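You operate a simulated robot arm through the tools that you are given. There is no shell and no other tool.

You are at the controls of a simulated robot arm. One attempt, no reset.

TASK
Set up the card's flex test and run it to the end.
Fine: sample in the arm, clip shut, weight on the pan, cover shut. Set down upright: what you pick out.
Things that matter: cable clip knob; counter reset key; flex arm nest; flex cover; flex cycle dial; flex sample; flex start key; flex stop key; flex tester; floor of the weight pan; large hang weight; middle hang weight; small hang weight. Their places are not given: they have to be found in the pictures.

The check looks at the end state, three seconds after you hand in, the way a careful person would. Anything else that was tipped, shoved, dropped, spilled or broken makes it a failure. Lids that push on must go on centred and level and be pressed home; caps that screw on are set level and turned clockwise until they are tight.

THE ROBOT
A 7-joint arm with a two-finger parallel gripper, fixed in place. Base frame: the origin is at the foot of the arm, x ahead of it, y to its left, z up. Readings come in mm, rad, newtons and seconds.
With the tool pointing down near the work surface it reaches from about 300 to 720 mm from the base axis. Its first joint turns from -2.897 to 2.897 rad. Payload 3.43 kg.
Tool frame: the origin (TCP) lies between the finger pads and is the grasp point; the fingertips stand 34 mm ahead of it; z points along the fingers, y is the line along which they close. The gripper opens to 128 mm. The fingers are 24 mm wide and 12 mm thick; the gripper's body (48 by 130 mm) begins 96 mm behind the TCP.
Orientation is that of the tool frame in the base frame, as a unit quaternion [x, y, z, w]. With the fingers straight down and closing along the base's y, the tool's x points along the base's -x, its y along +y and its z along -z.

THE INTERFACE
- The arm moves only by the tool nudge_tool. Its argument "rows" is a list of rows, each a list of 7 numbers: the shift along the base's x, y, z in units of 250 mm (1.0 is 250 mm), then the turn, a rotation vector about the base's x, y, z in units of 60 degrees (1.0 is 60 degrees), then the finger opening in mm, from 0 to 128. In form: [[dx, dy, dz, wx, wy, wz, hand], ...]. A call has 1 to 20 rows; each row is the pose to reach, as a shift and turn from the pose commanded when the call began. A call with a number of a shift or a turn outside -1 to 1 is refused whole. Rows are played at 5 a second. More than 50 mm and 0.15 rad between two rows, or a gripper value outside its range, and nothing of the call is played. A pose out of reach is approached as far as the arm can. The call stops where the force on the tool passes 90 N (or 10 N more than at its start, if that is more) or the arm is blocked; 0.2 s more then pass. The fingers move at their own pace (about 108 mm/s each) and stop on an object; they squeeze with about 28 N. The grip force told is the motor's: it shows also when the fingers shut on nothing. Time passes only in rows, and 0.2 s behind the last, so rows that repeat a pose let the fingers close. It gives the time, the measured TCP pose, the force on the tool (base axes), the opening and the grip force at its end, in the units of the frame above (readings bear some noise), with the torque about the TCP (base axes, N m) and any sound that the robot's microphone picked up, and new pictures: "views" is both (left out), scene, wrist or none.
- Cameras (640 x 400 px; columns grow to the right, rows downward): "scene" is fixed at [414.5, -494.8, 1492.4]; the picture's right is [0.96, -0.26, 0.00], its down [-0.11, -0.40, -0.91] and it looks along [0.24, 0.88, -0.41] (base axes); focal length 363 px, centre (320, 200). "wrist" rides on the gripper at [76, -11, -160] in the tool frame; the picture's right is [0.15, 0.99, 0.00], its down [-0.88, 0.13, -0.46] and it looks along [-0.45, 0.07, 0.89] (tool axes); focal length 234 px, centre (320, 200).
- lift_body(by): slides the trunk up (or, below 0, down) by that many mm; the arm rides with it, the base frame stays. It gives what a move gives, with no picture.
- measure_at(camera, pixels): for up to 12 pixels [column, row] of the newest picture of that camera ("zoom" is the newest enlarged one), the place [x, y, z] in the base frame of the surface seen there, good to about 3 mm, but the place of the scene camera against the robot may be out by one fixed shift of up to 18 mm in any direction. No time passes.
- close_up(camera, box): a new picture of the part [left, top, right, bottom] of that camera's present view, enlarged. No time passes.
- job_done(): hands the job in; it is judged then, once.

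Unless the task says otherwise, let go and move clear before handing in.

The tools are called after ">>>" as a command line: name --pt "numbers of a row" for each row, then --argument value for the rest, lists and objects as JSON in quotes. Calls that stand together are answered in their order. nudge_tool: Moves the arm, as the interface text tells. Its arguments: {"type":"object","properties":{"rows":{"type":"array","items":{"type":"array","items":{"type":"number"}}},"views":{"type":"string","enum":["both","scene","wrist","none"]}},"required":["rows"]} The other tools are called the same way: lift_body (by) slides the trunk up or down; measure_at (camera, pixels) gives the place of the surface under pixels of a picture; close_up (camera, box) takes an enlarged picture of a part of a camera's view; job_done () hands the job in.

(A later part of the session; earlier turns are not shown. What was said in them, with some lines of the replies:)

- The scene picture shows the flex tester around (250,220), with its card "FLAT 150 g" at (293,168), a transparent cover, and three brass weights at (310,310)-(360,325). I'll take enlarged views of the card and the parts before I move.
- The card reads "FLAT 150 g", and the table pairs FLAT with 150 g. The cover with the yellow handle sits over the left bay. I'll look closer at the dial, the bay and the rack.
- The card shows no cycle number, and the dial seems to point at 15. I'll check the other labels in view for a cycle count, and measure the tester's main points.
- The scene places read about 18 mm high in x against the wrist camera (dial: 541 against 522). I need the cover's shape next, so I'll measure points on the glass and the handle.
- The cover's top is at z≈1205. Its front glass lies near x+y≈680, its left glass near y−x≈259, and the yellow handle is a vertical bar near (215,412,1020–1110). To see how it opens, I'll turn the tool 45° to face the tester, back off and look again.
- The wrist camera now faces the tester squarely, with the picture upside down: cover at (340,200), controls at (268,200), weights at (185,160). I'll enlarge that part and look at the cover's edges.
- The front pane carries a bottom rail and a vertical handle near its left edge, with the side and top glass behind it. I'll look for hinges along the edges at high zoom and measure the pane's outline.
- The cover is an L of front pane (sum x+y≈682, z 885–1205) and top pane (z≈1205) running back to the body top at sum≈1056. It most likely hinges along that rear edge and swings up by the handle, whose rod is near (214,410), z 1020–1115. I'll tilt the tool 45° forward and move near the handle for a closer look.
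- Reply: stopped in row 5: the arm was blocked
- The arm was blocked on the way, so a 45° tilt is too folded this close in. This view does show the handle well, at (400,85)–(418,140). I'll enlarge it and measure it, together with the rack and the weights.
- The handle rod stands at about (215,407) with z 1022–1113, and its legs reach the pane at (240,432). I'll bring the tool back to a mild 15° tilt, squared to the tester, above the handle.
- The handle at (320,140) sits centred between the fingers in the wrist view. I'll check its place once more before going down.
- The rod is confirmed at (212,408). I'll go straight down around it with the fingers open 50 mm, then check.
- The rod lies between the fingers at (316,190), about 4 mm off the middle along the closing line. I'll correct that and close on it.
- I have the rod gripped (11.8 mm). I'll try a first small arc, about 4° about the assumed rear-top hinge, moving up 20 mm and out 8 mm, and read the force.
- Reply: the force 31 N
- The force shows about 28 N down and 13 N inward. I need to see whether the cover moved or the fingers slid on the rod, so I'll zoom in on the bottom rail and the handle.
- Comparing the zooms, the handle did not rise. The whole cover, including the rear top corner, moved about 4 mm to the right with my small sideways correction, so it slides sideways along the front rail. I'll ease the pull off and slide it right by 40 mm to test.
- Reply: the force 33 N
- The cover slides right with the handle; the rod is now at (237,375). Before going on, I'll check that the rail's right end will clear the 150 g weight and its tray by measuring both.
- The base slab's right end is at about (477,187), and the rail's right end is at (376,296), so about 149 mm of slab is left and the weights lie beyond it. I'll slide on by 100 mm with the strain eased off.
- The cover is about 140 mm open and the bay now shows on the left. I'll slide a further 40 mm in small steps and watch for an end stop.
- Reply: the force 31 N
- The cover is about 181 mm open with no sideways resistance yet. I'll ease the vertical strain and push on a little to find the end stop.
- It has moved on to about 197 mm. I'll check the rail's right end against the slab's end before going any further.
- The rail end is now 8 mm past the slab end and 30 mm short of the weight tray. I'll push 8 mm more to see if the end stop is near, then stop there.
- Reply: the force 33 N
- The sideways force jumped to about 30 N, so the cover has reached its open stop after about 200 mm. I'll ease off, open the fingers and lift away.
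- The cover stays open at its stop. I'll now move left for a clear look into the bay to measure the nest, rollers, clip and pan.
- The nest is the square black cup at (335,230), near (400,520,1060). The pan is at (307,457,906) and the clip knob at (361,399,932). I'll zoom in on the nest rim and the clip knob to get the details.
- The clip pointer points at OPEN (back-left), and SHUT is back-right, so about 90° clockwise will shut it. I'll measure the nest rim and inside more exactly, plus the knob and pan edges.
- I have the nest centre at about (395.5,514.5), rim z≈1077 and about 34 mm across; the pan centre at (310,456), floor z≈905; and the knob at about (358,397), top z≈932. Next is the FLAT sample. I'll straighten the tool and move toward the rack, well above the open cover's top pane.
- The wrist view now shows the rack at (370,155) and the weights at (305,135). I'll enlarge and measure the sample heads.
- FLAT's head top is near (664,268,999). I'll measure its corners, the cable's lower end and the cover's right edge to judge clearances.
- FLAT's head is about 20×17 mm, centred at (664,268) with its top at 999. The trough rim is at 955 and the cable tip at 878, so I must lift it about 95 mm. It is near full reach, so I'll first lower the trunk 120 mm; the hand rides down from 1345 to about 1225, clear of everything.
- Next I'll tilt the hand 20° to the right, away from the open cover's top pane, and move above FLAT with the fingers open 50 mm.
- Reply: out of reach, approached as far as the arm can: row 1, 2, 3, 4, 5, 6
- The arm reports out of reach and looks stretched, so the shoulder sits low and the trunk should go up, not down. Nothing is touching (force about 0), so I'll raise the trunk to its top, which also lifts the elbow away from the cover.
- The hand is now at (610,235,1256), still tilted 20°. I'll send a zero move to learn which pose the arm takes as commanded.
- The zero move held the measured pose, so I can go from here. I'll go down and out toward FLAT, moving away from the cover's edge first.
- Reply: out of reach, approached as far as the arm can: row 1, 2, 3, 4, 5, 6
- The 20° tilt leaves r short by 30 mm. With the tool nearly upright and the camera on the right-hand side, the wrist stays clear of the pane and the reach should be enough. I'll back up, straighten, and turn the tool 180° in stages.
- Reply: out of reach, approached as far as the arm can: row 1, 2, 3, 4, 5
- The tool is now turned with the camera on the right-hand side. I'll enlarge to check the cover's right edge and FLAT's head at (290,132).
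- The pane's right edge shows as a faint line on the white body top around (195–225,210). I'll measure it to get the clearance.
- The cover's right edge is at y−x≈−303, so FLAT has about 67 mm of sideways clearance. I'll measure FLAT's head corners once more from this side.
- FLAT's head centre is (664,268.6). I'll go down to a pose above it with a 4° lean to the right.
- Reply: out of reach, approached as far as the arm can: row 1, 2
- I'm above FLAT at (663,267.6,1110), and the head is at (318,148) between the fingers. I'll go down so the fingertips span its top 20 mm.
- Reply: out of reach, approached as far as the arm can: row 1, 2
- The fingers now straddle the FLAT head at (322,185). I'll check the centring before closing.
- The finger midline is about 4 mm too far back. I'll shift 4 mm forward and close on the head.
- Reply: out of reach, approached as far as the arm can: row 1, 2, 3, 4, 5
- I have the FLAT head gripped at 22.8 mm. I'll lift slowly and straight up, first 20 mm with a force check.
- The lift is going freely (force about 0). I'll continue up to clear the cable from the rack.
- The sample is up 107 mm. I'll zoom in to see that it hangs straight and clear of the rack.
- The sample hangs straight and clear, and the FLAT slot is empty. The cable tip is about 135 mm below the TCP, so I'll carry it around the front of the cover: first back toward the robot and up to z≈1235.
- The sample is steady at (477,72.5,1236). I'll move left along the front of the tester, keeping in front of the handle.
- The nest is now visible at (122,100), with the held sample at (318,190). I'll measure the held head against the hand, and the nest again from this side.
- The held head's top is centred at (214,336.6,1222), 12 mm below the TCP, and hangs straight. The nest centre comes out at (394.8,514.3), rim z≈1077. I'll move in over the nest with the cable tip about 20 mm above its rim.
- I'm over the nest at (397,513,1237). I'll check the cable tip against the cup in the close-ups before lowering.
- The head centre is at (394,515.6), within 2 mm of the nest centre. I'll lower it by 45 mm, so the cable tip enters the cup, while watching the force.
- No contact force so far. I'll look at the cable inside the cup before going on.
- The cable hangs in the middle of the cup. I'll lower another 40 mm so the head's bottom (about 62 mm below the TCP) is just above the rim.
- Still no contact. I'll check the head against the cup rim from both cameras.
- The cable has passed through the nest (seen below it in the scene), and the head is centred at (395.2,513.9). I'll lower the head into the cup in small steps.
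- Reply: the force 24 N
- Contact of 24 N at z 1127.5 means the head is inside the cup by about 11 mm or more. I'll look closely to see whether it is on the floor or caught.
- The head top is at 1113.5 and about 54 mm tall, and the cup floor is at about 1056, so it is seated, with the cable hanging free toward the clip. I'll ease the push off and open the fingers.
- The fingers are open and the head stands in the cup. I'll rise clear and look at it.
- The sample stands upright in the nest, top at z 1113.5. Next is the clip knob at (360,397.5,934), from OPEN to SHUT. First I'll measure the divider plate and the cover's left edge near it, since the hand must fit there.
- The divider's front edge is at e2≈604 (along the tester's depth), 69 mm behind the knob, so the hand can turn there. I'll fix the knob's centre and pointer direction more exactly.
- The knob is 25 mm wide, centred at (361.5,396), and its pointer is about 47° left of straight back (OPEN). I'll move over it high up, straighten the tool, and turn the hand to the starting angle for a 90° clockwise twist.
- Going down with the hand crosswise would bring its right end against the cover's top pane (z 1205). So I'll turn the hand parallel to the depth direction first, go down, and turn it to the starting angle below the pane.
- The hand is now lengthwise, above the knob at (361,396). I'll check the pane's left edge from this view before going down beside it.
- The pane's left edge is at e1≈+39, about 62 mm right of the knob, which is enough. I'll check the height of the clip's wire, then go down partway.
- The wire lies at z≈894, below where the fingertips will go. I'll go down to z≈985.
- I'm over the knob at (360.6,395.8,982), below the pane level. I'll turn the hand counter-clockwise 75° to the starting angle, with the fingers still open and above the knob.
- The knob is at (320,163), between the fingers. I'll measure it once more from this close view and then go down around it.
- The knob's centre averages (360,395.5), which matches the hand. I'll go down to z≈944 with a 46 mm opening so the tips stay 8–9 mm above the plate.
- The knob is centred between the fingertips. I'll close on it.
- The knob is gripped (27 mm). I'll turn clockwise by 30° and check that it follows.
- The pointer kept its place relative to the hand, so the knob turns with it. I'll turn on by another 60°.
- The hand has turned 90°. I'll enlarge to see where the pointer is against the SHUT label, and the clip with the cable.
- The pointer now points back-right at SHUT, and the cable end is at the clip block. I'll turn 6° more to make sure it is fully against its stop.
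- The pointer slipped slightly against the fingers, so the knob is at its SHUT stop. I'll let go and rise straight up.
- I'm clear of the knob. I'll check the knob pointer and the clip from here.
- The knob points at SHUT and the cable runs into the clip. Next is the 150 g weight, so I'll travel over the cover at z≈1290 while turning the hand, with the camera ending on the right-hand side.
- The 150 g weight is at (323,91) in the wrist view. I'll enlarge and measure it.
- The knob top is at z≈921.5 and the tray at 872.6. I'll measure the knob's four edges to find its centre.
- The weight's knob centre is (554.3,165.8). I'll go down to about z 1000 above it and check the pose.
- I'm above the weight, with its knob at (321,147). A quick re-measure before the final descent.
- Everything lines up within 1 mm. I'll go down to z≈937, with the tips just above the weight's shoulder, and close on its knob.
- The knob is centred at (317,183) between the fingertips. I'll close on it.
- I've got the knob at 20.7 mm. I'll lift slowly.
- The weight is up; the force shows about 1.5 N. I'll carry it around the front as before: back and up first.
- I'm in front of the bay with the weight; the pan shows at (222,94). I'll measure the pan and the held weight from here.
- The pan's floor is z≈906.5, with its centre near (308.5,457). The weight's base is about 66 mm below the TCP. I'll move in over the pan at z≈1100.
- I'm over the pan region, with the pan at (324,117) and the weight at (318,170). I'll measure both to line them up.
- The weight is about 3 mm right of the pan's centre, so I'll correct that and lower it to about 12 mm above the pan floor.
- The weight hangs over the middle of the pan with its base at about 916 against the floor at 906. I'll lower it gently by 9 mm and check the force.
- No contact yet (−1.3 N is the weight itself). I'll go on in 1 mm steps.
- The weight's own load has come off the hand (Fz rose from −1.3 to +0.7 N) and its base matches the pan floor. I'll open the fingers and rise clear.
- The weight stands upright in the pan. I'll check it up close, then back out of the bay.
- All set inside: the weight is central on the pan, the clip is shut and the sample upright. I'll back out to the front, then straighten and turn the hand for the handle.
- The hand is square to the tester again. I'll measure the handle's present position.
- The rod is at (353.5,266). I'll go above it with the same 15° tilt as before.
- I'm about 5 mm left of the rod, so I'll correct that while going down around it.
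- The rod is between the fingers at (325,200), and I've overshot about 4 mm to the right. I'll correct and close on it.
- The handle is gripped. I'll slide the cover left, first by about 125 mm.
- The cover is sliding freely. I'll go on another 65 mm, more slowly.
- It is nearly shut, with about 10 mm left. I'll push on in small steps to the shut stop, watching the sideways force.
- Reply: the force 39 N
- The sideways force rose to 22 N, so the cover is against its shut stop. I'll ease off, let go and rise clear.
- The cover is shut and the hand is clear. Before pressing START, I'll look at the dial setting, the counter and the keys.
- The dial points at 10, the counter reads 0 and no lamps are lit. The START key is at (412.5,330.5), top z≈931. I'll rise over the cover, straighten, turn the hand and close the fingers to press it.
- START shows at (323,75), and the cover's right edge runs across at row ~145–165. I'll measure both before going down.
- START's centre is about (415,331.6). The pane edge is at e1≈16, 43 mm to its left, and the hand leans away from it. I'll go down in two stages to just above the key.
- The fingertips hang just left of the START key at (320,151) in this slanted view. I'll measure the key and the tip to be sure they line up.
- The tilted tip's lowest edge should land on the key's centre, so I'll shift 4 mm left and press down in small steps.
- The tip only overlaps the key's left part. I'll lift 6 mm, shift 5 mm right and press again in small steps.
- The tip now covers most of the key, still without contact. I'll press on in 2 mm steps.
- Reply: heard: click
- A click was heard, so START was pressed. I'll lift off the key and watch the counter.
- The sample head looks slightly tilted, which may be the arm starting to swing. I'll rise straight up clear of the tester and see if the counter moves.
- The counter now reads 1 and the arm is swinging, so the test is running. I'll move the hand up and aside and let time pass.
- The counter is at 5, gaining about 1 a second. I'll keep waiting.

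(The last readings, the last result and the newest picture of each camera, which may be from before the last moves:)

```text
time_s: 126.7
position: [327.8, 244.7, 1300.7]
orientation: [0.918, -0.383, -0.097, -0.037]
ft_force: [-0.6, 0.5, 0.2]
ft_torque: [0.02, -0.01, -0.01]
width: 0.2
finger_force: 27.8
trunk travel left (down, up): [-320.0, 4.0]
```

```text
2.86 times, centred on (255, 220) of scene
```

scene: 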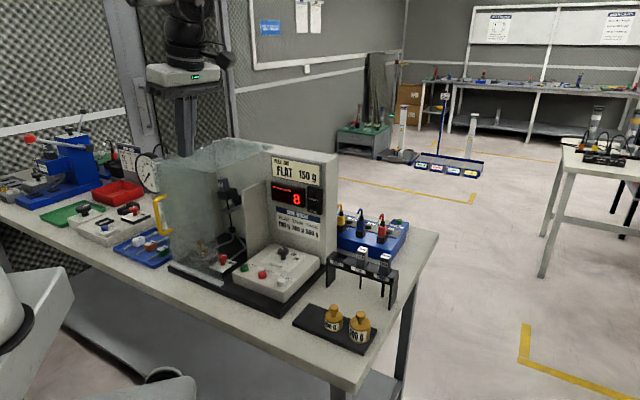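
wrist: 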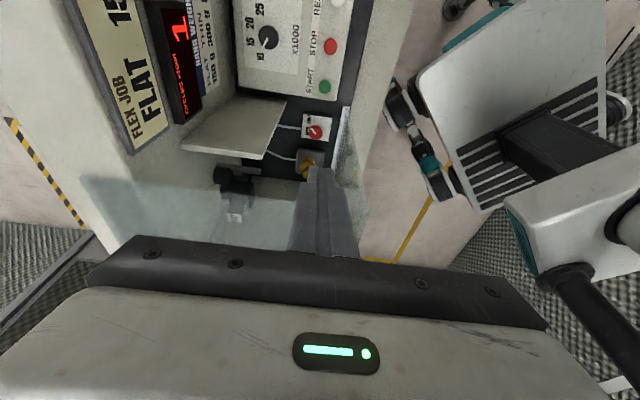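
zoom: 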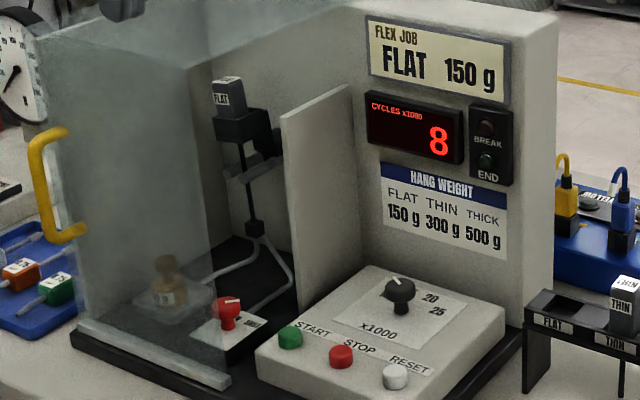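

The counter is at 8 with neither lamp lit. I'll wait on toward the end.

>>> nudge_tool --pt "0 0 0 0 0 0 0" --pt "0 0 0 0 0 0 0" --pt "0 0 0 0 0 0 0" --pt "0 0 0 0 0 0 0" --pt "0 0 0 0 0 0 0" --pt "0 0 0 0 0 0 0" --pt "0 0 0 0 0 0 0" --pt "0 0 0 0 0 0 0" --pt "0 0 0 0 0 0 0" --pt "0 0 0 0 0 0 0" --pt "0 0 0 0 0 0 0" --pt "0 0 0 0 0 0 0" --pt "0 0 0 0 0 0 0" --pt "0 0 0 0 0 0 0" --pt "0 0 0 0 0 0 0" --pt "0 0 0 0 0 0 0" --pt "0 0 0 0 0 0 0" --pt "0 0 0 0 0 0 0" --pt "0 0 0 0 0 0 0" --pt "0 0 0 0 0 0 0" --views "scene"

>>> close_up --camera "scene" --box '[180, 150, 330, 290]'

```text
time_s: 130.8
position: [328.1, 244.0, 1300.0]
orientation: [0.918, -0.383, -0.097, -0.038]
ft_force: [-0.1, 0.1, -0.9]
ft_torque: [0.01, 0.0, 0.03]
width: 0.2
finger_force: 27.7
trunk travel left (down, up): [-320.0, 4.0]
```

scene: 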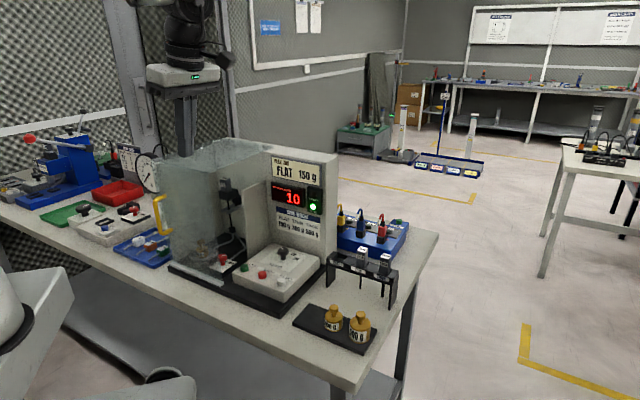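

```text
2.86 times, centred on (255, 220) of scene
```

zoom: 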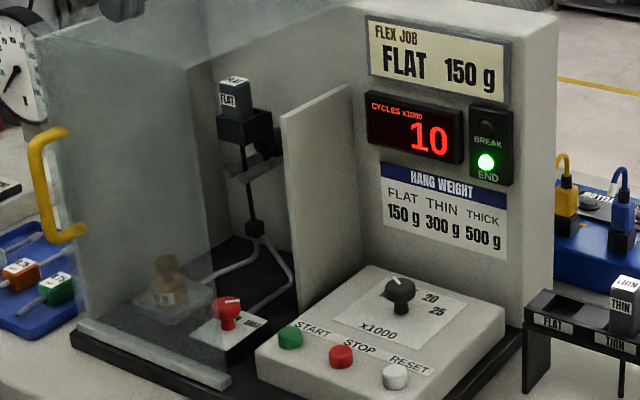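

The counter reads 10 and the green END lamp is lit. The sample, shut clip, weight and shut cover are all in place. I'll take one last look at the rest of the bench before handing in.

>>> close_up --camera "scene" --box '[0, 110, 240, 290]'

>>> close_up --camera "scene" --box '[270, 190, 440, 360]'

```text
2.22 times, centred on (120, 200) of scene
```

zoom: 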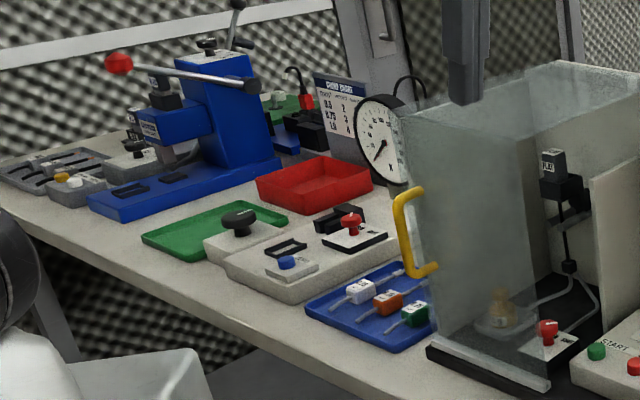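

```text
2.35 times, centred on (355, 275) of scene
```

zoom: 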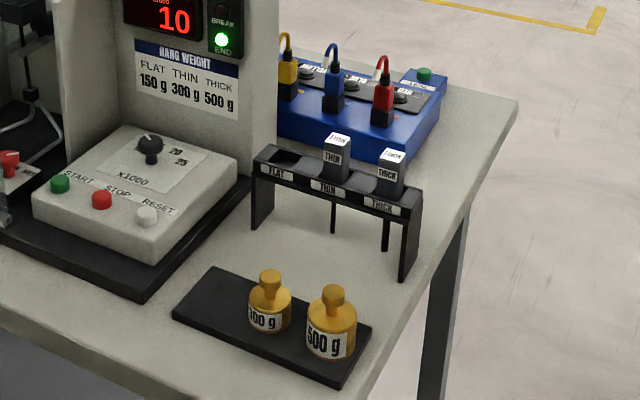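

The rest of the bench is undisturbed: THIN and THICK are upright in the rack, and the 300 g and 500 g weights are on their tray. The END lamp is lit at 10 and the hand is clear, so I'm handing in.

>>> job_done

```text
The job is handed in.
```

The flex test from the card (FLAT, 150 g) is set up and has run to its end. The counter reads 10 (×1000), the green END lamp is lit, and the BREAK lamp never came on.

- **Sample:** the FLAT sample stands upright in the flex arm nest, with its cable in the clip.
- **Clip:** the knob is turned to its SHUT stop.
- **Weight:** the 150 g weight is upright in the middle of the pan.
- **Cover:** it is slid fully left against its shut stop.
- **Dial:** the card gives no cycle count, so I left it at 10, where I found it. The counter already read 0 before the start, so I did not press RESET.

In the last pictures nothing else on the bench had moved. THIN and THICK were still in the rack, and the 300 g and 500 g weights were on their tray. The hand was empty and clear of the tester when I handed in.
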